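You operate a simulated robot arm through the tools that you are given. There is no shell and no other tool. Be economical: measure what you need, move in short steps, check, and stop when the job is done.

You are at the controls of a simulated robot arm. One attempt, no reset.

Task
Move the sliding seat to mark 75 and lock it again.
Fine: free both seat locks first and turn both to LOCK at the end.

Only the result counts: the job must be done as asked and must still hold three seconds after the hand-in. Knocking over, shifting, dropping, spilling or breaking anything else fails it.

Robot
A 7-joint arm with a two-finger parallel gripper, fixed in place. Base frame: the origin is at the foot of the arm, x ahead of it, y to its left, z up. Units: mm, degrees, N and s.
Its first joint turns from -149.0 to 149.0 degrees. Payload 3.5 kg.
The tool frame sits at the grasp point between the pads (the TCP): z along the fingers, y along the line on which they close. The tips reach 23 mm beyond it. Largest opening 94 mm; finger width 38, thickness 10; the body of the gripper, 54 by 96 mm, starts 39 mm behind the TCP.
Orientation is that of the tool frame in the base frame, as [roll, pitch, yaw] about the fixed x, y, z axes, in that order (R = Rz(yaw) Ry(pitch) Rx(roll)). With the fingers straight down and closing along the base's y, the tool's x points along the base's -x, its y along +y and its z along -z.

Tools
- The arm moves only by the tool play_rows. Its argument "steps" is a list of rows, each a list of 7 numbers: the gripper command, from -1 (fully open) to 1 (shut), values between in proportion, then the shift along the base's x, y, z in cm, then the turn, a rotation vector about the base's x, y, z in degrees. In form: [[jaw, dx, dy, dz, rx, ry, rz], ...]. A call has 1 to 8 rows; each row is the pose to reach, as a shift and turn from the pose commanded when the call began. A row lasts 0.2 s, in which the tool goes at most 50 mm and 8.6 degrees; a call with a longer step from one row to the next is refused whole, and so is a gripper value outside its range. A pose out of reach is approached as far as the arm can. The call stops where the force on the tool passes 40 N (or 10 N more than at its start, if that is more) or the arm is blocked; 0.2 s more then pass. The fingers move at their own pace (about 153 mm/s each) and stop on an object; they squeeze with about 22 N. The grip force told is the motor's: it shows also when the fingers shut on nothing. Time passes only in rows, and 0.2 s behind the last, so rows that repeat a pose let the fingers close. It gives the time, the measured TCP pose, the force on the tool (base axes), the opening and the grip force at its end, in the units of the frame above (readings bear some noise), with the torque about the TCP (base axes, N m) and any sound that the robot's microphone picked up.
- Cameras (640 x 400 px; columns grow to the right, rows downward): "scene" is fixed at [49.9, -649.1, 1380.9]; the picture's right is [-0.04, -1.00, 0.00], its down [-0.58, 0.02, -0.81] and it looks along [0.81, -0.03, -0.58] (base axes); focal length 315 px, centre (320, 200). "wrist" rides on the gripper at [86, 16, -74] in the tool frame; the picture's right is [-0.18, 0.98, 0.00], its down [-0.58, -0.11, -0.81] and it looks along [-0.79, -0.15, 0.59] (tool axes); focal length 243 px, centre (320, 200). There is no depth. A picture from a camera that has moved, and an enlarged one, comes with that camera's place and axes in the base frame and with its lens.
- grab_frame(camera): a new picture of that camera. No time passes.
- zoom(camera, box): a new picture of the part [left, top, right, bottom] of that camera's present view, enlarged. No time passes.
- close_job(): hands the job in; it is judged then, once.

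Go step by step. Nothing tells you positions but the pictures and the camera data: compare them with the known pose of the tool, close in by small moves and look again before you grip or let go. The budget is 120 turns and 64 pictures, counting those below and the enlarged ones. Unless the task says otherwise, let go and move clear before handing in, and close with one line.

The tools are called as name(argument=value, ...) on one line, values as JSON. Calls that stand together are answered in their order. play_rows: Moves the arm, as the interface text tells. Its arguments: {"type":"object","properties":{"steps":{"type":"array"}},"required":["steps"]} The other tools are called the same way: grab_frame (camera) takes a picture; zoom (camera, box) takes an enlarged picture of a part of a camera's view; close_job () hands the job in.

At the start:

```text
t: 0.0
eef_pos: [619.1, -606.0, 1114.0]
ee_rot: [-180.0, 0.0, -179.9]
ft_force: [-0.1, -1.0, -0.3]
wrist_torque: [0.02, 0.02, -0.02]
opening: 94.0
gripper_force: 0.1
```

scene: 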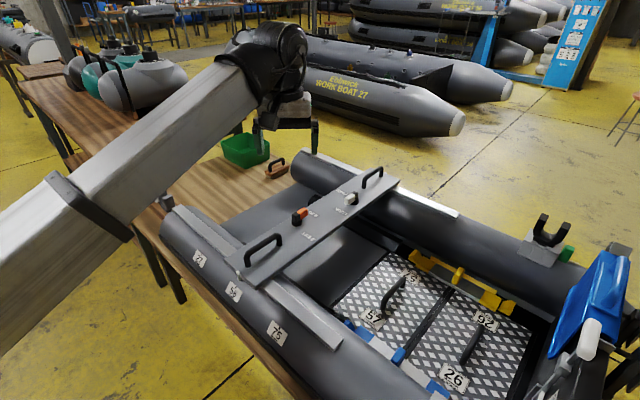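
wrist: 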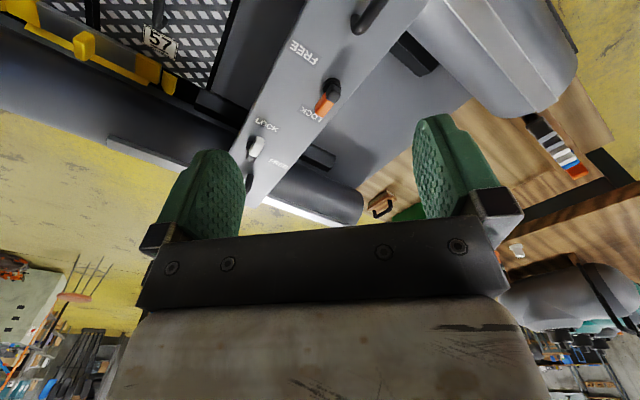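

I see a boat with a sliding plank seat that carries two handles and two lock knobs (one orange, one white), and marks along the near tube. I'll enlarge these before moving.

zoom(camera="scene", box=[230, 150, 410, 280])

zoom(camera="scene", box=[150, 190, 350, 370])

zoom(camera="wrist", box=[220, 0, 420, 200])

```text
3.08 times, centred on (320, 215) of scene
camera zoom: at [49.9, -649.1, 1380.9], right [-0.04, -1.0, 0.0], down [-0.58, 0.02, -0.81], along [0.81, -0.03, -0.58], focal length 969 px, centre (320, 154)
```

zoom: 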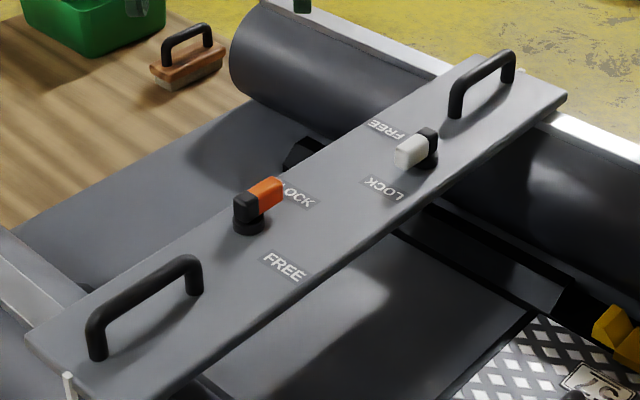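

```text
2.22 times, centred on (250, 280) of scene
camera zoom: at [49.9, -649.1, 1380.9], right [-0.04, -1.0, 0.0], down [-0.58, 0.02, -0.81], along [0.81, -0.03, -0.58], focal length 700 px, centre (476, 22)
```

zoom: 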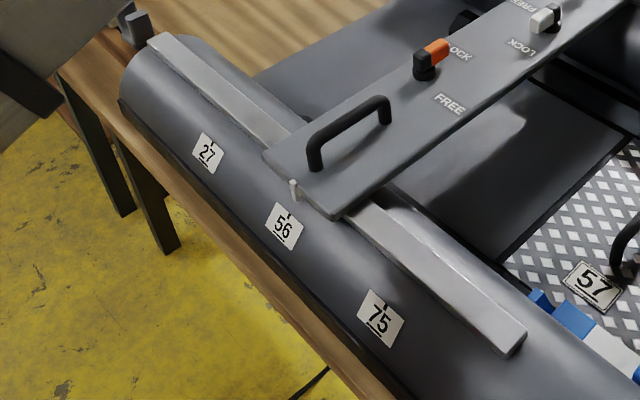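

```text
2.00 times, centred on (320, 100) of wrist
camera zoom: at [532.3, -590.0, 1187.6], right [0.18, 0.98, 0.0], down [0.58, -0.11, 0.81], along [0.79, -0.15, -0.59], focal length 485 px, centre (320, 400)
```

zoom: 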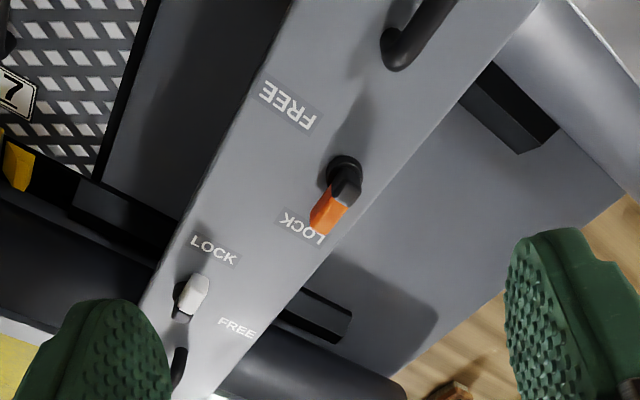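

Triangulating from both views puts the orange knob's hub near (721, -609, 830) and the white one near (819, -780, 830). The seat slides along about (-0.69, -0.72). I'll move closer with the jaw across the orange lever and look again.

play_rows(steps=[[-1, 1, 0, -2, 0, 0, -8], [-1, 2, 0, -4, 0, 0, -16], [-1, 3, 0, -6, 0, 0, -24], [-1, 4.5, 0, -8, 0, 0, -32], [-1, 6, 0, -10, 0, 0, -40], [-1, 7, 0, -12, 0, 0, -44]])

grab_frame(camera="wrist")

grab_frame(camera="scene")

```text
t: 1.4
eef_pos: [689.0, -606.4, 992.7]
ee_rot: [180.0, 0.0, 135.9]
ft_force: [0.5, 0.2, -0.1]
wrist_torque: [-0.01, 0.0, -0.03]
opening: 94.0
gripper_force: 0.0
```

```text
58 pictures are left
camera wrist: at [637.7, -533.9, 1068.1], right [0.82, 0.58, 0.0], down [0.34, -0.48, 0.81], along [0.47, -0.66, -0.59], focal length 243 px, centre (320, 200)
```

wrist: 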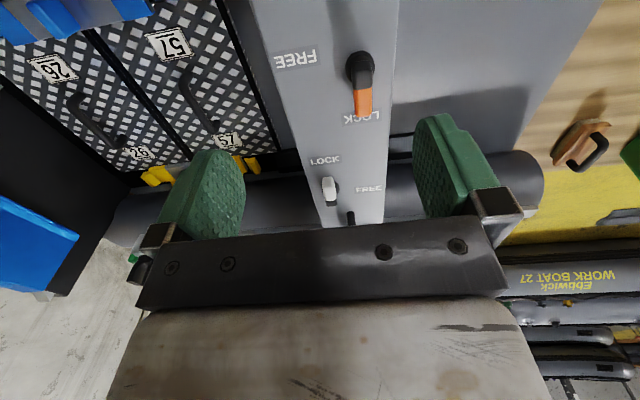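

```text
57 pictures are left
```

scene: 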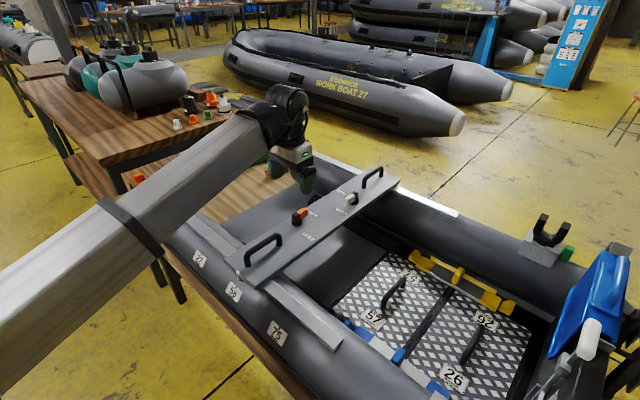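

zoom(camera="wrist", box=[260, 30, 420, 130])

zoom(camera="wrist", box=[280, 140, 400, 230])

```text
4.00 times, centred on (340, 80) of wrist
camera zoom: at [637.7, -533.9, 1068.1], right [0.82, 0.58, 0.0], down [0.34, -0.48, 0.81], along [0.47, -0.66, -0.59], focal length 970 px, centre (240, 680)
```

zoom: 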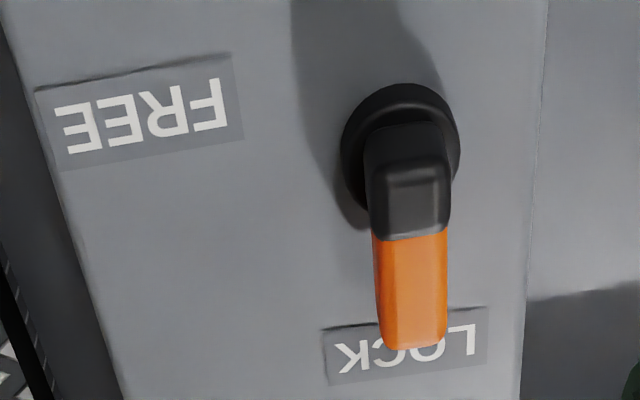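

```text
4.44 times, centred on (340, 185) of wrist
camera zoom: at [637.7, -533.9, 1068.1], right [0.82, 0.58, 0.0], down [0.34, -0.48, 0.81], along [0.47, -0.66, -0.59], focal length 1078 px, centre (231, 267)
```

zoom: 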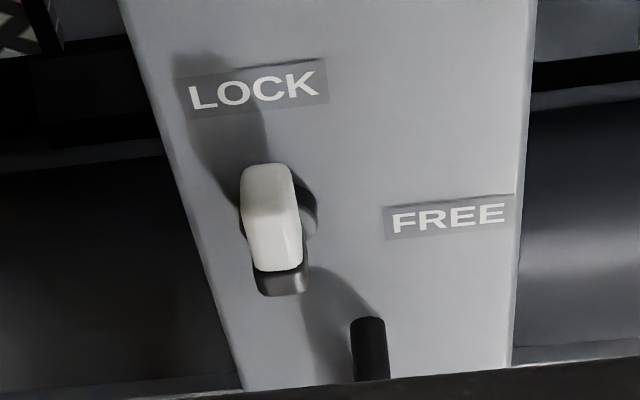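

Both levers point at LOCK. The orange lever is about 18 mm wide and runs from the hub near (730, -608) along (0.72, -0.69). I'll move above it and check that I can reach it.

play_rows(steps=[[-0.3, 2, -0.5, -1, 0, 0, 0], [-0.3, 4, -1.2, -2, 0, 0, 0], [-0.3, 5.5, -1.8, -4, 0, 0, 0], [-0.3, 5.5, -1.8, -7, 0, 0, 0], [-0.3, 5.5, -1.8, -7, 0, 0, 0]])

grab_frame(camera="wrist")

zoom(camera="scene", box=[240, 120, 400, 240])

```text
t: 2.6
eef_pos: [744.4, -624.6, 923.6]
ee_rot: [-180.0, 0.0, 136.0]
ft_force: [-0.7, 0.4, -0.5]
wrist_torque: [0.02, 0.0, 0.02]
opening: 61.3
gripper_force: 0.1
```

```text
54 pictures are left
camera wrist: at [694.0, -552.0, 998.1], right [0.81, 0.58, 0.0], down [0.34, -0.48, 0.81], along [0.47, -0.66, -0.59], focal length 243 px, centre (320, 200)
```

wrist: 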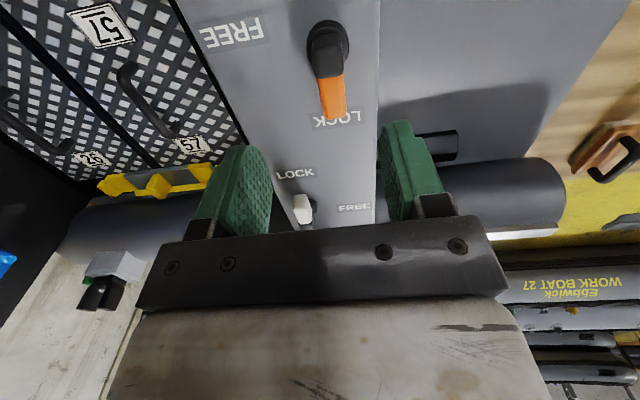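

```text
3.33 times, centred on (320, 180) of scene
camera zoom: at [49.9, -649.1, 1380.9], right [-0.04, -1.0, 0.0], down [-0.58, 0.02, -0.81], along [0.81, -0.03, -0.58], focal length 1049 px, centre (320, 267)
```

zoom: 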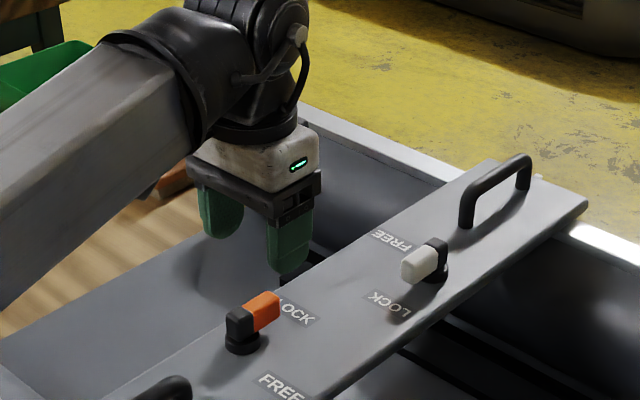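

Using the tool's known position as a check, I now get the hub at about (742, -609), the seat top at about z 804, and the lever's centre at about (760, -627, 830). I'll shift over it and go partway down.

play_rows(steps=[[-0.3, 1.5, -0.3, -1, 0, 0, 0], [-0.3, 1.5, -0.3, -3, 0, 0, 0], [-0.3, 1.5, -0.3, -5, 0, 0, 0], [-0.3, 1.5, -0.3, -5, 0, 0, 0]])

grab_frame(camera="wrist")

zoom(camera="scene", box=[240, 140, 400, 260])

```text
t: 3.6
eef_pos: [759.2, -627.0, 873.6]
ee_rot: [-180.0, -0.1, 135.9]
ft_force: [-0.9, 0.5, 0.6]
wrist_torque: [-0.02, -0.03, 0.0]
opening: 61.2
gripper_force: 0.1
```

```text
52 pictures are left
camera wrist: at [707.7, -555.6, 948.4], right [0.81, 0.58, 0.0], down [0.34, -0.48, 0.81], along [0.47, -0.66, -0.59], focal length 243 px, centre (320, 200)
```

wrist: 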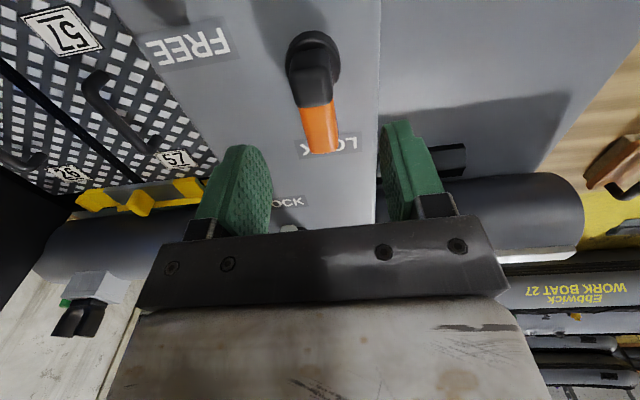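

```text
3.33 times, centred on (320, 200) of scene
camera zoom: at [49.9, -649.1, 1380.9], right [-0.04, -1.0, 0.0], down [-0.58, 0.02, -0.81], along [0.81, -0.03, -0.58], focal length 1049 px, centre (320, 200)
```

zoom: 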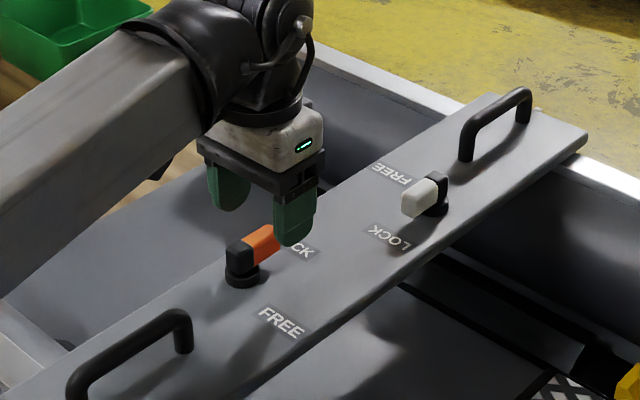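

The arm reaches this spot and the fingers are centred over the lever. I'll go down and close on it.

play_rows(steps=[[-0.3, 0.2, -0.2, -2, 0, 0, 0], [-0.3, 0.2, -0.2, -3.6, 0, 0, 0], [0.2, 0.2, -0.2, -3.6, 0, 0, 0], [0.6, 0.2, -0.2, -3.6, 0, 0, 0], [1, 0.2, -0.2, -3.6, 0, 0, 0], [1, 0.2, -0.2, -3.6, 0, 0, 0]])

zoom(camera="scene", box=[240, 140, 400, 260])

```text
t: 5.0
eef_pos: [763.2, -629.7, 836.6]
ee_rot: [-179.9, 0.1, 136.0]
ft_force: [11.8, -3.2, 0.2]
wrist_torque: [-0.41, -0.71, -1.06]
opening: 18.0
gripper_force: 44.6
```

```text
3.33 times, centred on (320, 200) of scene
camera zoom: at [49.9, -649.1, 1380.9], right [-0.04, -1.0, 0.0], down [-0.58, 0.02, -0.81], along [0.81, -0.03, -0.58], focal length 1049 px, centre (320, 200)
```

zoom: 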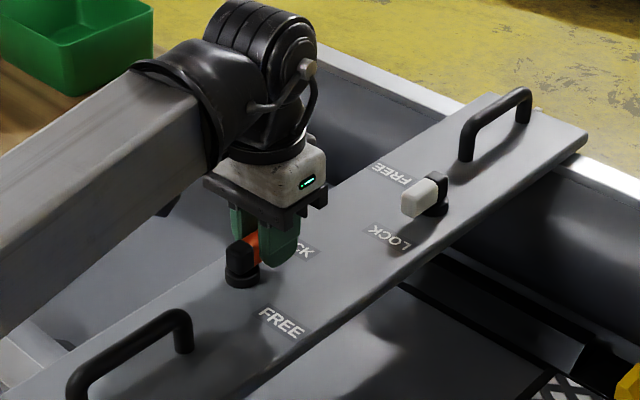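

I have hold of the lever. I'll start turning it clockwise about its hub, toward FREE.

play_rows(steps=[[1, -0.31, -0.27, 0, 0, 0, -8.2], [1, -0.66, -0.5, 0, 0, 0, -16.4], [1, -1.04, -0.68, 0, 0, 0, -24.6], [1, -1.43, -0.8, 0, 0, 0, -32.8], [1, -1.84, -0.86, 0, 0, 0, -41]])

grab_frame(camera="wrist")

zoom(camera="scene", box=[240, 140, 400, 260])

```text
t: 6.2
eef_pos: [744.4, -638.7, 836.9]
ee_rot: [179.9, 0.1, 94.8]
ft_force: [18.3, -12.3, -4.2]
wrist_torque: [-0.04, -0.14, -0.52]
opening: 17.9
gripper_force: 45.1
```

```text
49 pictures are left
camera wrist: at [752.4, -551.2, 911.8], right [0.99, -0.1, 0.0], down [-0.06, -0.59, 0.81], along [-0.08, -0.8, -0.59], focal length 243 px, centre (320, 200)
```

wrist: 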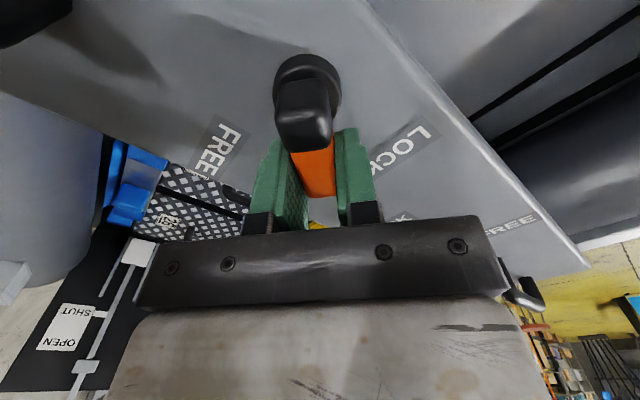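

```text
3.33 times, centred on (320, 200) of scene
camera zoom: at [49.9, -649.1, 1380.9], right [-0.04, -1.0, 0.0], down [-0.58, 0.02, -0.81], along [0.81, -0.03, -0.58], focal length 1049 px, centre (320, 200)
```

zoom: 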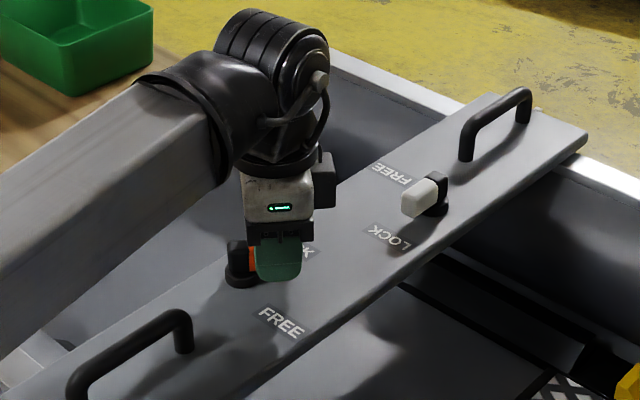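

It is turning smoothly. I'll finish the turn to FREE.

play_rows(steps=[[1, -0.35, 0, 0, 0, 0, -8.2], [1, -0.73, 0.05, 0, 0, 0, -16.4], [1, -1.1, 0.16, 0, 0, 0, -24.6], [1, -1.48, 0.33, 0, 0, 0, -32.8], [1, -1.83, 0.55, 0, 0, 0, -41], [1, -2.14, 0.82, 0, 0, 0, -49.2]])

grab_frame(camera="wrist")

zoom(camera="scene", box=[240, 140, 400, 260])

```text
t: 7.6
eef_pos: [720.5, -630.6, 837.9]
ee_rot: [180.0, 0.1, 45.5]
ft_force: [-1.6, -26.9, 8.8]
wrist_torque: [-0.39, -0.15, -0.53]
opening: 17.8
gripper_force: 45.0
```

```text
47 pictures are left
camera wrist: at [792.4, -579.9, 911.8], right [0.57, -0.82, 0.0], down [-0.48, -0.34, 0.81], along [-0.66, -0.46, -0.59], focal length 243 px, centre (320, 200)
```

wrist: 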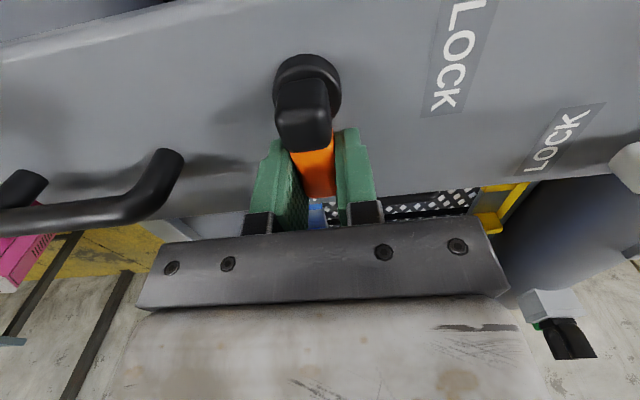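

```text
3.33 times, centred on (320, 200) of scene
camera zoom: at [49.9, -649.1, 1380.9], right [-0.04, -1.0, 0.0], down [-0.58, 0.02, -0.81], along [0.81, -0.03, -0.58], focal length 1049 px, centre (320, 200)
```

zoom: 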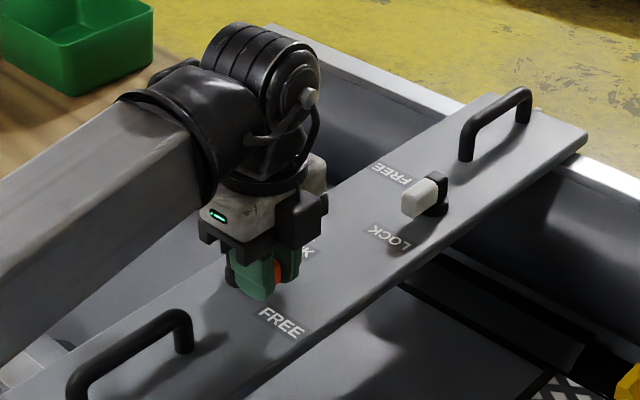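

The lever has turned about 90°. I'll release it, rise, and check.

play_rows(steps=[[0.4, 0, 0, 0, 0, 0, 0], [-0.3, 0, 0, 0, 0, 0, 0], [-0.3, 0, 0, 3, 0, 0, 0], [-0.3, 0, 0, 7, 0, 0, 0], [-0.3, 0, 0, 10, 0, 0, 0]])

grab_frame(camera="wrist")

zoom(camera="scene", box=[240, 140, 400, 260])

```text
t: 8.8
eef_pos: [721.5, -628.7, 937.2]
ee_rot: [-179.9, 0.0, 45.7]
ft_force: [-0.4, 0.9, -0.1]
wrist_torque: [0.01, 0.01, -0.03]
opening: 60.9
gripper_force: 0.1
```

```text
45 pictures are left
camera wrist: at [793.3, -578.2, 1011.9], right [0.58, -0.82, 0.0], down [-0.48, -0.34, 0.81], along [-0.66, -0.46, -0.59], focal length 243 px, centre (320, 200)
```

wrist: 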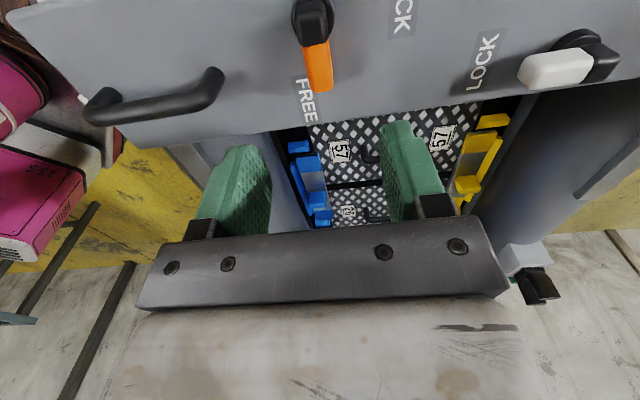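

```text
3.33 times, centred on (320, 200) of scene
camera zoom: at [49.9, -649.1, 1380.9], right [-0.04, -1.0, 0.0], down [-0.58, 0.02, -0.81], along [0.81, -0.03, -0.58], focal length 1049 px, centre (320, 200)
```

zoom: 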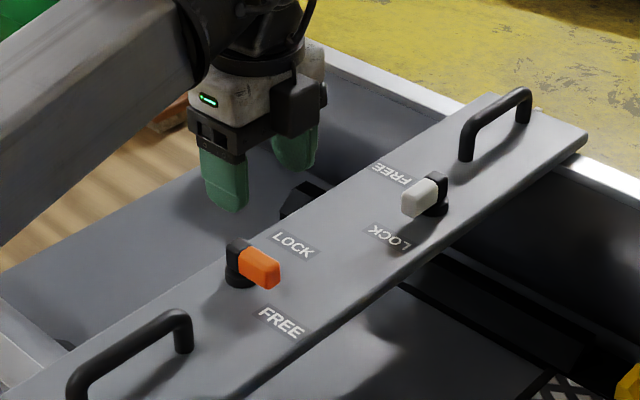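

Orange is now at FREE. Both cameras place the white lever's centre at about (820, -767, 830), roughly 1120 mm out, so I'll need to tilt the tool outward to reach it. First I'll turn the yaw back and shut the jaw.

play_rows(steps=[[0, 0, 0, 1, 0, 0, 8.5], [0.5, 0, 0, 2, 0, 0, 17], [1, 0, 0, 2, 0, 0, 25.5], [1, 0, 0, 2, 0, 0, 34], [1, 0, 0, 2, 0, 0, 42.5], [1, 0, 0, 2, 0, 0, 51], [1, 0, 0, 2, 0, 0, 59.5], [1, 0, 0, 2, 0, 0, 68]])

play_rows(steps=[[1, 0, 0, 0, 0, 0, 8.5], [1, 0, 0, 0, 0, 0, 17], [1, 0, 0, 0, 0, 0, 22.4]])

play_rows(steps=[[1, 0.5, -1, 0, -5.5, -5.8, 0], [1, 1.5, -2, 0, -11, -11.5, 0], [1, 2.5, -4, 0, -16.6, -17.3, 0], [1, 3.5, -6, 0, -22.1, -23, 0], [1, 4.5, -8, 0, -24.2, -25.2, 0], [1, 5, -10, 0, -24.2, -25.2, 0]])

grab_frame(camera="wrist")

grab_frame(camera="scene")

```text
t: 10.6
eef_pos: [720.0, -630.2, 955.6]
ee_rot: [-179.9, 0.0, 114.0]
ft_force: [0.9, -0.3, 0.3]
wrist_torque: [0.01, -0.04, 0.01]
opening: 0.0
gripper_force: 21.9
```

```text
t: 11.4
eef_pos: [720.8, -628.5, 955.2]
ee_rot: [-180.0, 0.0, 136.4]
ft_force: [0.1, 0.6, -0.5]
wrist_torque: [0.0, 0.04, 0.01]
opening: 0.1
gripper_force: 22.1
```

```text
t: 12.8
eef_pos: [771.0, -729.1, 955.9]
ee_rot: [-179.9, 35.1, 136.3]
ft_force: [1.1, 0.1, 0.2]
wrist_torque: [0.01, -0.03, 0.02]
opening: 0.3
gripper_force: 22.0
```

```text
43 pictures are left
camera wrist: at [700.3, -639.3, 968.3], right [0.79, 0.61, 0.1], down [-0.06, -0.09, 0.99], along [0.61, -0.79, -0.03], focal length 243 px, centre (320, 200)
```

wrist: 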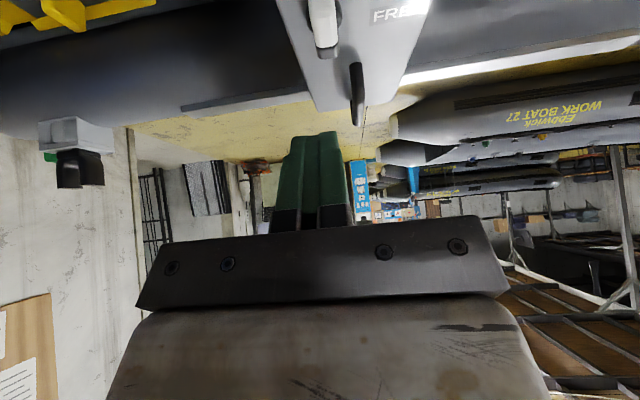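

```text
42 pictures are left
```

scene: 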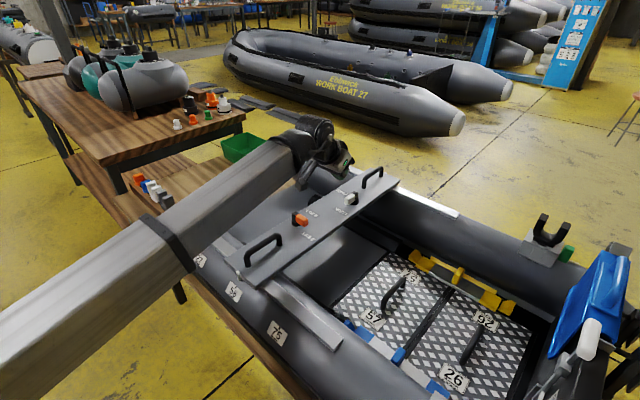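

The tilted pose works. I'll move the shut fingers to the side of the white lever away from FREE, staying above it, and check.

play_rows(steps=[[1, 0.3, -2, -2, 0, 0, 0], [1, 0.3, -3.6, -5, 0, 0, 0], [1, 0.3, -3.6, -8, 0, 0, 0], [1, 0.3, -3.6, -8, 0, 0, 0]])

grab_frame(camera="wrist")

zoom(camera="scene", box=[280, 120, 440, 240])

```text
t: 13.8
eef_pos: [775.9, -765.6, 877.9]
ee_rot: [179.9, 35.0, 136.2]
ft_force: [-0.2, -0.2, 0.5]
wrist_torque: [0.02, 0.0, 0.05]
opening: 0.1
gripper_force: 21.9
```

```text
41 pictures are left
camera wrist: at [704.0, -675.3, 889.4], right [0.79, 0.61, 0.11], down [-0.06, -0.09, 0.99], along [0.61, -0.79, -0.03], focal length 243 px, centre (320, 200)
```

wrist: 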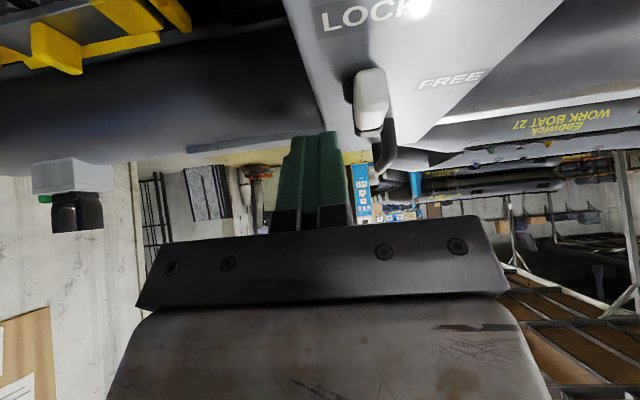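

```text
3.33 times, centred on (360, 180) of scene
camera zoom: at [49.9, -649.1, 1380.9], right [-0.04, -1.0, 0.0], down [-0.58, 0.02, -0.81], along [0.81, -0.03, -0.58], focal length 1049 px, centre (187, 267)
```

zoom: 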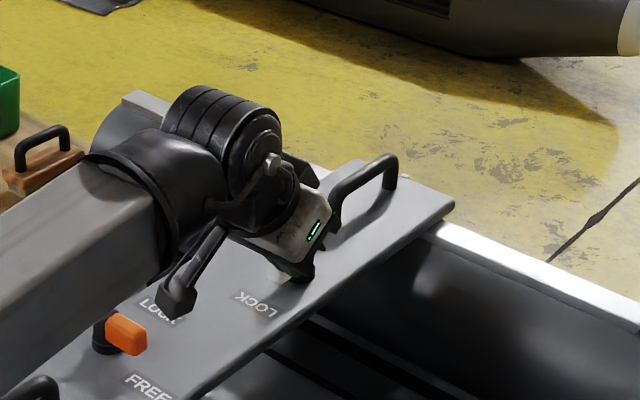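

The wrist camera's housing hangs low and close to the orange knob. I'll cut the tilt to about 22° for clearance and check that the arm still reaches.

play_rows(steps=[[1, 0, 0, 0, 4.5, 4.7, 0], [1, 0, 0, 0, 9, 9.4, 0], [1, 0, 0, -1.5, 9, 9.4, 0], [1, 0, 0, -1.5, 9, 9.4, 0]])

grab_frame(camera="wrist")

zoom(camera="scene", box=[280, 140, 400, 230])

```text
t: 14.8
eef_pos: [774.2, -766.6, 860.4]
ee_rot: [180.0, 21.9, 136.2]
ft_force: [-0.4, 0.4, -0.7]
wrist_torque: [0.0, -0.04, 0.0]
opening: 0.1
gripper_force: 22.3
```

```text
39 pictures are left
camera wrist: at [707.6, -678.4, 897.6], right [0.8, 0.59, 0.07], down [0.1, -0.24, 0.97], along [0.59, -0.77, -0.25], focal length 243 px, centre (320, 200)
```

wrist: 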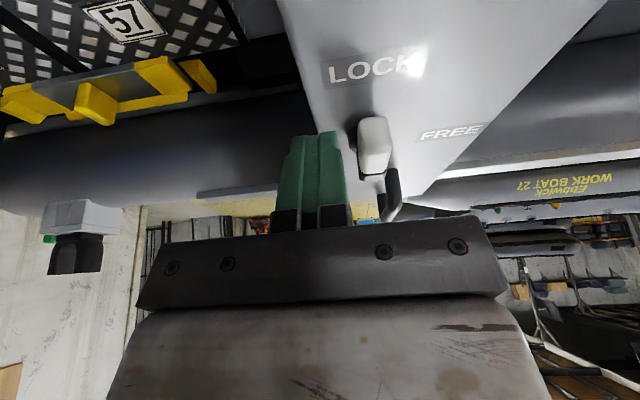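

```text
4.44 times, centred on (340, 185) of scene
camera zoom: at [49.9, -649.1, 1380.9], right [-0.04, -1.0, 0.0], down [-0.58, 0.02, -0.81], along [0.81, -0.03, -0.58], focal length 1399 px, centre (231, 267)
```

zoom: 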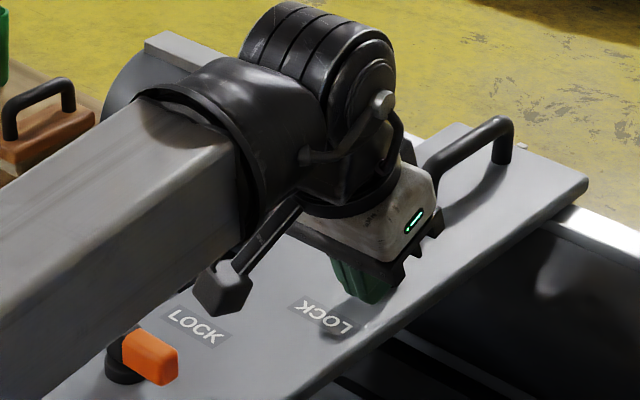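

There's plenty of clearance now. I'll go down beside the white lever and make first contact.

play_rows(steps=[[1, 0, 0, -1, 0, 0, 0], [1, 0, 0, -2, 0, 0, 0], [1, 0.6, 0.3, -2, 0, 0, 0], [1, 1.19, 0.66, -2, 0, 0, 0]])

grab_frame(camera="wrist")

```text
t: 15.8
eef_pos: [786.4, -758.8, 841.1]
ee_rot: [180.0, 21.9, 136.2]
ft_force: [-0.6, 0.0, -0.2]
wrist_torque: [0.0, 0.01, 0.01]
opening: 0.0
gripper_force: 22.0
```

```text
37 pictures are left
camera wrist: at [718.7, -672.6, 878.7], right [0.8, 0.59, 0.07], down [0.1, -0.24, 0.97], along [0.59, -0.77, -0.25], focal length 243 px, centre (320, 200)
```

wrist: 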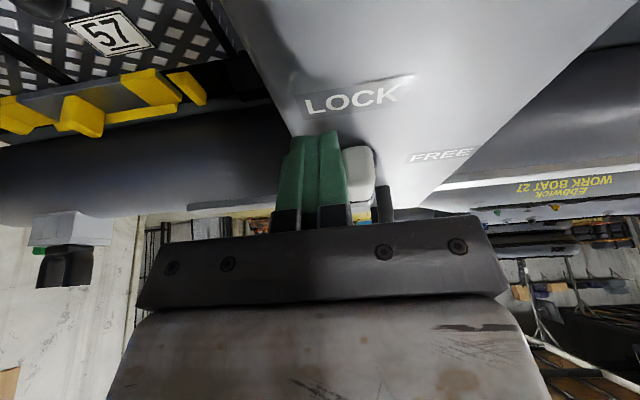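

The fingers sit right against the lever as calculated. I'll now push along the arc toward FREE.

play_rows(steps=[[1, 0.7, 0.84, 0, 0, 0, 0], [1, 1.25, 1.2, 0, 0, 0, 0], [1, 1.83, 1.51, 0, 0, 0, 0], [1, 2.5, 1.6, 0, 0, 0, 0], [1, 3.18, 1.65, 0, 0, 0, 0], [1, 3.7, 1.5, 0, 0, 0, 0], [1, 4.22, 1.34, 0, 0, 0, 0]])

grab_frame(camera="wrist")

zoom(camera="scene", box=[280, 140, 400, 230])

```text
t: 17.4
eef_pos: [825.9, -743.2, 842.0]
ee_rot: [-179.8, 21.7, 136.2]
ft_force: [-16.8, 12.0, 3.0]
wrist_torque: [0.26, 0.1, -0.13]
opening: 0.1
gripper_force: 22.3
```

```text
36 pictures are left
camera wrist: at [759.0, -657.3, 879.5], right [0.8, 0.59, 0.07], down [0.1, -0.25, 0.96], along [0.59, -0.77, -0.26], focal length 243 px, centre (320, 200)
```

wrist: 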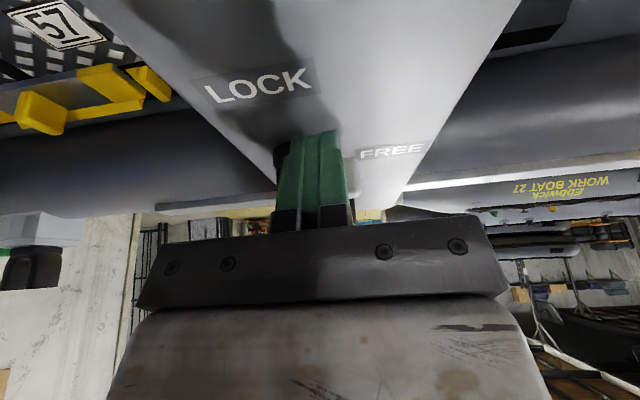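

```text
4.44 times, centred on (340, 185) of scene
camera zoom: at [49.9, -649.1, 1380.9], right [-0.04, -1.0, 0.0], down [-0.58, 0.02, -0.81], along [0.81, -0.03, -0.58], focal length 1399 px, centre (231, 267)
```

zoom: 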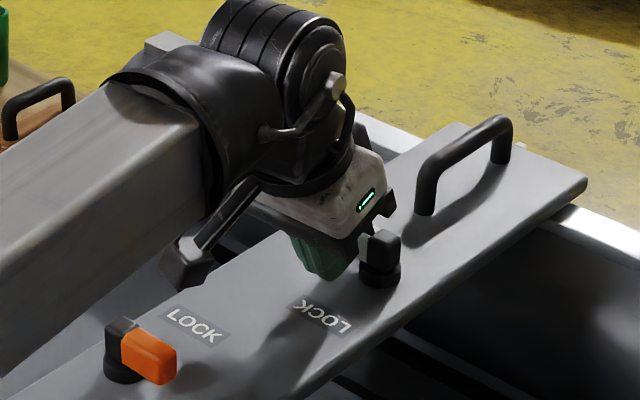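

It's nearly at FREE and the hub is where I expected. I'll push the last few millimetres outward to the end.

play_rows(steps=[[1, 0.2, -0.15, 0, 0, 0, 0], [1, 0.4, -0.3, 0, 0, 0, 0], [1, 0.6, -0.5, 0, 0, 0, 0]])

zoom(camera="scene", box=[280, 140, 400, 230])

```text
t: 17.9
eef_pos: [826.8, -744.6, 841.4]
ee_rot: [-179.8, 21.4, 136.2]
ft_force: [-8.8, 6.8, 2.2]
wrist_torque: [0.09, 0.04, -0.06]
opening: 0.0
gripper_force: 22.1
stopped in row 2: the force on the tool passed its limit at 43 N (the readings are from after the stop); the commanded pose is now the measured one
```

```text
4.44 times, centred on (340, 185) of scene
camera zoom: at [49.9, -649.1, 1380.9], right [-0.04, -1.0, 0.0], down [-0.58, 0.02, -0.81], along [0.81, -0.03, -0.58], focal length 1399 px, centre (231, 267)
```

zoom: 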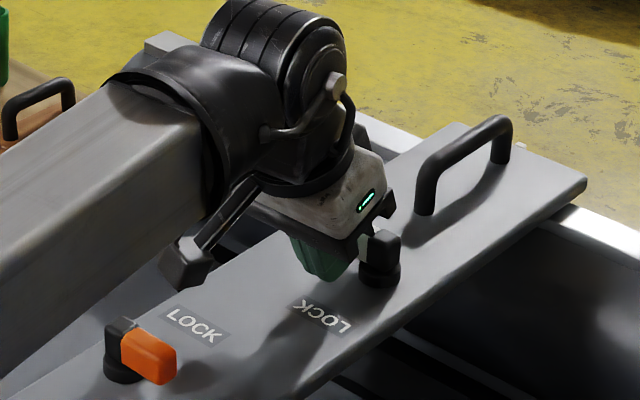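

It hit firm resistance, probably the end stop. I'll back away inward, rise, and look at the lever.

play_rows(steps=[[1, -1, 1, 0, 0, 0, 0], [1, -1.5, 1.4, 4, 0, 0, 0], [1, -2.5, 2.5, 8, 0, 0, 0], [1, -4, 4, 11, 0, 0, 0], [1, -6, 6, 12, 0, 0, 0], [1, -9, 9, 13, 0, 0, 0]])

grab_frame(camera="wrist")

zoom(camera="scene", box=[300, 140, 420, 230])

```text
t: 19.2
eef_pos: [738.3, -653.6, 968.7]
ee_rot: [-179.9, 21.4, 136.3]
ft_force: [0.0, 0.3, 1.3]
wrist_torque: [0.02, 0.05, 0.0]
opening: 0.1
gripper_force: 21.9
```

```text
33 pictures are left
camera wrist: at [672.3, -567.3, 1007.6], right [0.8, 0.59, 0.07], down [0.1, -0.25, 0.96], along [0.59, -0.77, -0.26], focal length 243 px, centre (320, 200)
```

wrist: 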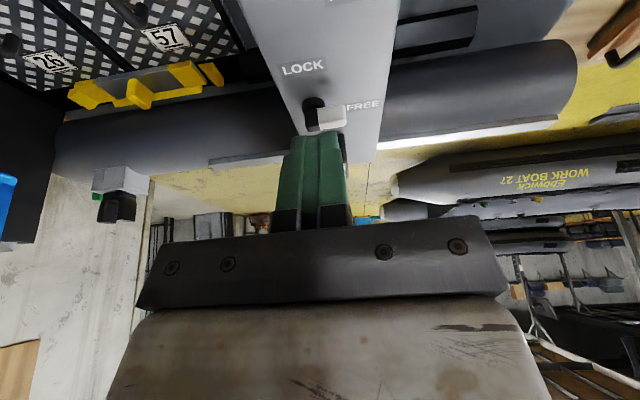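

```text
4.44 times, centred on (360, 185) of scene
camera zoom: at [49.9, -649.1, 1380.9], right [-0.04, -1.0, 0.0], down [-0.58, 0.02, -0.81], along [0.81, -0.03, -0.58], focal length 1399 px, centre (142, 267)
```

zoom: 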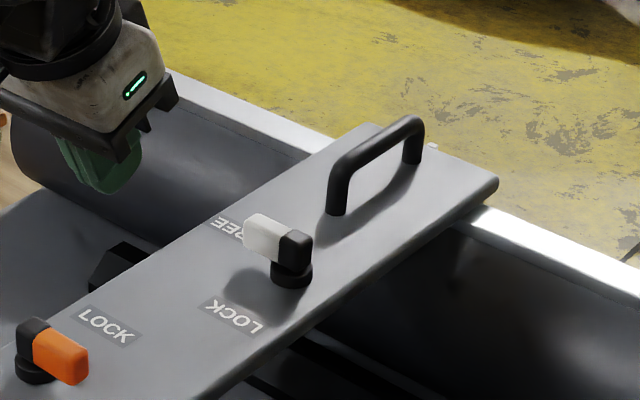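

White is at FREE as well. Next I'll straighten the tool and go above the near handle, at about (631, -529, 840).

play_rows(steps=[[0.5, -2.5, 3, 0, 4.9, 5.1, 0], [0, -5, 6, 0, 9.8, 10.2, 0], [-0.3, -8, 9.5, -1.5, 14.8, 15.4, 0], [-0.3, -10.7, 12.5, -3.9, 14.8, 15.4, 0], [-0.3, -10.7, 12.5, -3.9, 14.8, 15.4, 0]])

grab_frame(camera="wrist")

zoom(camera="scene", box=[200, 180, 360, 300])

```text
t: 20.4
eef_pos: [630.1, -531.9, 931.5]
ee_rot: [-180.0, 0.0, 136.2]
ft_force: [-0.6, -0.3, 1.2]
wrist_torque: [-0.04, 0.0, 0.0]
opening: 61.0
gripper_force: 0.1
```

```text
31 pictures are left
camera wrist: at [578.4, -459.2, 1007.9], right [0.81, 0.58, 0.0], down [0.34, -0.48, 0.81], along [0.47, -0.66, -0.59], focal length 243 px, centre (320, 200)
```

wrist: 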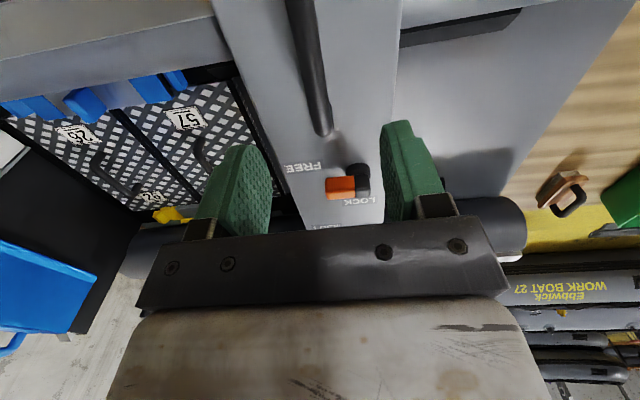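

```text
3.33 times, centred on (280, 240) of scene
camera zoom: at [49.9, -649.1, 1380.9], right [-0.04, -1.0, 0.0], down [-0.58, 0.02, -0.81], along [0.81, -0.03, -0.58], focal length 1049 px, centre (453, 67)
```

zoom: 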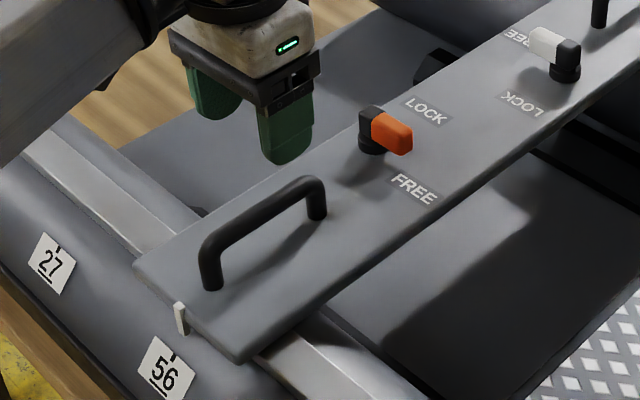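

The handle's midpoint is at about (621, -529) and its bar at about z 848. I'll go down and grip it.

play_rows(steps=[[-0.3, -0.8, 0.3, -2, 0, 0, 0], [-0.3, -0.8, 0.3, -5, 0, 0, 0], [-0.3, -0.8, 0.3, -8.4, 0, 0, 0], [0.2, -0.8, 0.3, -8.4, 0, 0, 0], [1, -0.8, 0.3, -8.4, 0, 0, 0], [1, -0.8, 0.3, -8.4, 0, 0, 0], [1, -0.8, 0.3, -8.4, 0, 0, 0]])

zoom(camera="scene", box=[200, 180, 360, 300])

```text
t: 22.1
eef_pos: [621.8, -527.0, 846.8]
ee_rot: [-180.0, 0.1, 136.2]
ft_force: [-2.6, -1.6, -9.7]
wrist_torque: [-0.52, -0.46, -1.95]
opening: 16.2
gripper_force: 45.6
```

```text
3.33 times, centred on (280, 240) of scene
camera zoom: at [49.9, -649.1, 1380.9], right [-0.04, -1.0, 0.0], down [-0.58, 0.02, -0.81], along [0.81, -0.03, -0.58], focal length 1049 px, centre (453, 67)
```

zoom: 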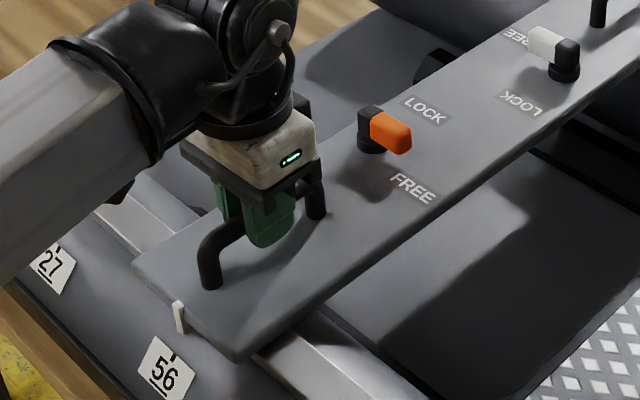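

I've got the handle. I'll start sliding the seat toward 75 along (-0.695, -0.719) and watch the forces.

play_rows(steps=[[1, -0.35, -0.36, 0, 0, 0, -0.5], [1, -1.04, -1.08, 0, 0, 0, -1], [1, -2.08, -2.16, 0, 0, 0, -1.5], [1, -3.13, -3.24, 0, 0, 0, -1.5], [1, -4.17, -4.31, 0, 0, 0, -1.5]])

zoom(camera="scene", box=[200, 200, 360, 320])

```text
t: 23.2
eef_pos: [578.9, -569.2, 847.9]
ee_rot: [-179.8, 0.0, 134.8]
ft_force: [-9.7, 8.1, -24.5]
wrist_torque: [-0.31, -0.31, 1.4]
opening: 15.8
gripper_force: 45.0
```

```text
3.33 times, centred on (280, 260) of scene
camera zoom: at [49.9, -649.1, 1380.9], right [-0.04, -1.0, 0.0], down [-0.58, 0.02, -0.81], along [0.81, -0.03, -0.58], focal length 1049 px, centre (453, 0)
```

zoom: 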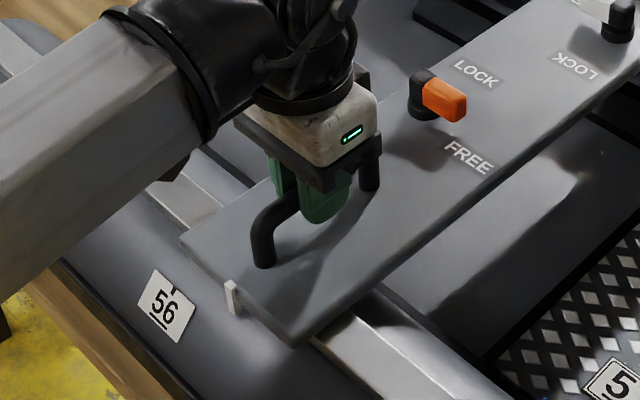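

The seat slides freely. I estimate about 90 mm to go, so I'll move another 60 and then measure the pointer against the 75 tick properly.

play_rows(steps=[[1, -1.04, -1.08, -0.1, 0, 0, 0.6], [1, -2.08, -2.16, -0.15, 0, 0, 0.6], [1, -3.13, -3.24, -0.15, 0, 0, 0.6], [1, -4.17, -4.31, -0.15, 0, 0, 0.6], [1, -4.17, -4.31, -0.15, 0, 0, 0.6]])

zoom(camera="scene", box=[220, 240, 340, 360])

```text
t: 24.4
eef_pos: [536.0, -611.5, 847.9]
ee_rot: [-179.9, 0.2, 135.2]
ft_force: [-21.6, 19.4, 22.5]
wrist_torque: [-0.17, -0.1, -1.5]
opening: 16.0
gripper_force: 45.8
```

```text
3.33 times, centred on (280, 300) of scene
camera zoom: at [49.9, -649.1, 1380.9], right [-0.04, -1.0, 0.0], down [-0.58, 0.02, -0.81], along [0.81, -0.03, -0.58], focal length 1049 px, centre (453, -133)
```

zoom: 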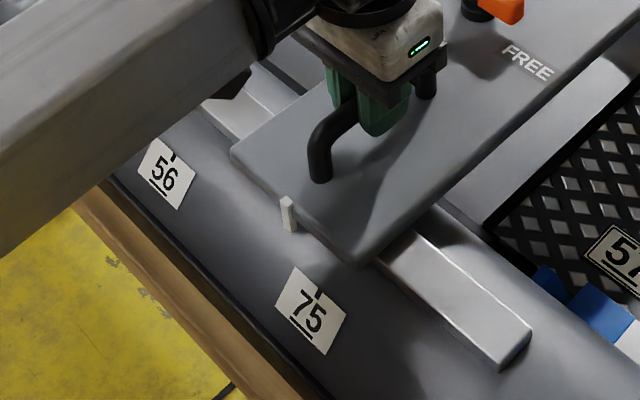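

From the measured path, the true slide direction is (-0.712, -0.702), so I'll correct to that. I estimate about 40 mm left and will move 30.

play_rows(steps=[[1, -0.7, -0.3, 0.1, 0, 0, -0.4], [1, -1.3, -0.8, 0.1, 0, 0, -0.4], [1, -1.9, -1.35, 0.1, 0, 0, -0.4], [1, -2.38, -1.93, 0.1, 0, 0, -0.4], [1, -2.38, -1.93, 0.1, 0, 0, -0.4]])

zoom(camera="scene", box=[240, 260, 340, 360])

```text
t: 25.6
eef_pos: [516.1, -633.9, 848.0]
ee_rot: [-180.0, 0.2, 134.9]
ft_force: [5.0, -3.9, 12.0]
wrist_torque: [0.52, 0.62, 0.42]
opening: 16.0
gripper_force: 44.6
```

```text
4.00 times, centred on (290, 310) of scene
camera zoom: at [49.9, -649.1, 1380.9], right [-0.04, -1.0, 0.0], down [-0.58, 0.02, -0.81], along [0.81, -0.03, -0.58], focal length 1259 px, centre (440, -240)
```

zoom: 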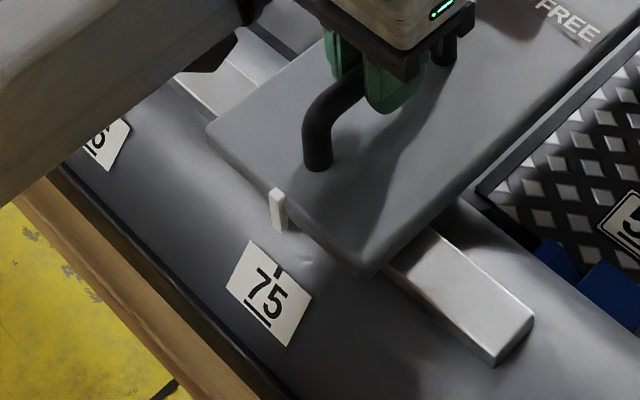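

The pointer is about 10 mm short of 75. I'll release the handle, rise, and put the wrist camera in the pointer's cross plane to measure the gap without parallax.

play_rows(steps=[[0.3, 0, 0, 0, 0, 0, 0], [-0.3, 0, 0, 0, 0, 0, 0], [-0.3, 0, 0, 4, 0, 0, 0], [-0.3, 0, 0, 7, 0, 0, 0], [-0.3, -3.5, 2, 7, 0, 0, 0], [-0.3, -7, 4, 6, 0, 0, 0], [-0.3, -10.2, 5.9, 5.2, 0, 0, 0], [-0.3, -10.2, 5.9, 5.2, 0, 0, 0]])

grab_frame(camera="wrist")

```text
t: 27.4
eef_pos: [410.9, -570.8, 898.5]
ee_rot: [-179.9, 0.1, 134.9]
ft_force: [-0.7, -0.5, -0.1]
wrist_torque: [0.01, 0.0, 0.04]
opening: 60.9
gripper_force: 0.1
```

```text
25 pictures are left
camera wrist: at [360.8, -498.5, 973.4], right [0.83, 0.56, 0.0], down [0.33, -0.49, 0.81], along [0.46, -0.67, -0.59], focal length 243 px, centre (320, 200)
```

wrist: 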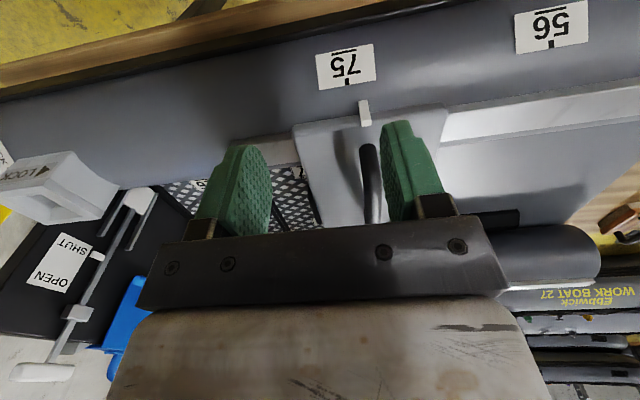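

zoom(camera="wrist", box=[300, 30, 400, 130])

```text
4.00 times, centred on (350, 80) of wrist
camera zoom: at [360.8, -498.5, 973.4], right [0.83, 0.56, 0.0], down [0.33, -0.49, 0.81], along [0.46, -0.67, -0.59], focal length 970 px, centre (200, 680)
```

zoom: 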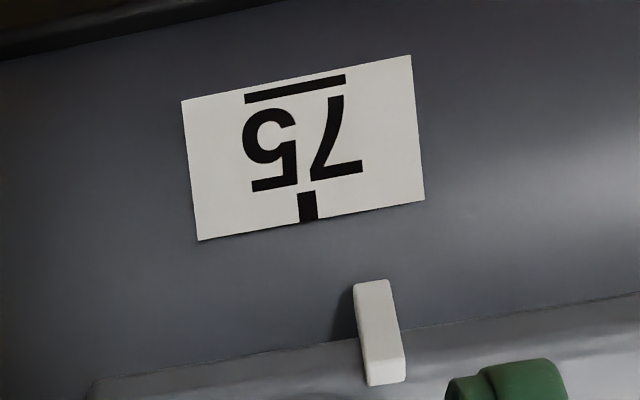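

The pointer is about 12 mm short of the 75 tick. I'll go back to the handle, grip it again and pull 12 mm.

play_rows(steps=[[-0.3, 3.2, -1.9, 1, 0, 0, 0], [-0.3, 6.7, -3.9, 1.8, 0, 0, 0], [-0.3, 10.2, -5.9, 1.8, 0, 0, 0], [-0.3, 10.2, -5.9, -2, 0, 0, 0], [-0.3, 10.2, -5.9, -5.2, 0, 0, 0], [0.4, 10.2, -5.9, -5.2, 0, 0, 0], [1, 10.2, -5.9, -5.2, 0, 0, 0], [1, 10.2, -5.9, -5.2, 0, 0, 0]])

play_rows(steps=[[1, -0.28, -0.28, 0, 0, 0, 0], [1, -0.56, -0.56, 0, 0, 0, 0], [1, -0.85, -0.85, 0, 0, 0, 0], [1, -0.85, -0.85, 0, 0, 0, 0]])

```text
t: 29.2
eef_pos: [514.1, -631.8, 847.4]
ee_rot: [180.0, 0.2, 134.9]
ft_force: [-0.9, 0.0, -5.8]
wrist_torque: [-0.55, -0.53, 0.36]
opening: 15.6
gripper_force: 46.0
```

```text
t: 30.2
eef_pos: [506.0, -641.0, 848.2]
ee_rot: [180.0, 0.0, 134.9]
ft_force: [-6.4, 7.7, -5.0]
wrist_torque: [-0.8, -0.88, 0.42]
opening: 15.8
gripper_force: 45.2
```

Now I'll release, rise, and measure again from the same spot.

play_rows(steps=[[0.3, 0, 0, 0, 0, 0, 0], [-0.3, 0, 0, 0, 0, 0, 0], [-0.3, 0, 0, 4, 0, 0, 0], [-0.3, 0, 0, 7, 0, 0, 0], [-0.3, -3.5, 2.5, 7, 0, 0, 0], [-0.3, -7, 5, 6, 0, 0, 0], [-0.3, -9.3, 7.2, 5.2, 0, 0, 0], [-0.3, -9.3, 7.2, 5.2, 0, 0, 0]])

zoom(camera="wrist", box=[280, 30, 380, 130])

```text
t: 32.0
eef_pos: [411.3, -568.8, 899.0]
ee_rot: [180.0, 0.1, 134.9]
ft_force: [-0.3, 0.1, 0.2]
wrist_torque: [-0.01, 0.01, 0.02]
opening: 61.1
gripper_force: 0.0
```

```text
4.00 times, centred on (330, 80) of wrist
camera zoom: at [361.5, -495.9, 972.8], right [0.83, 0.56, 0.0], down [0.33, -0.49, 0.81], along [0.46, -0.67, -0.59], focal length 970 px, centre (280, 680)
```

zoom: 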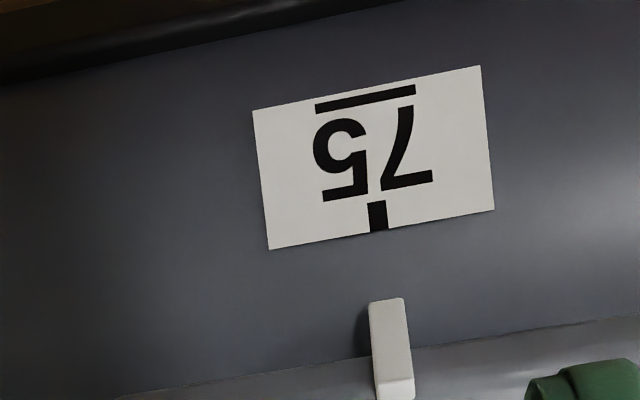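

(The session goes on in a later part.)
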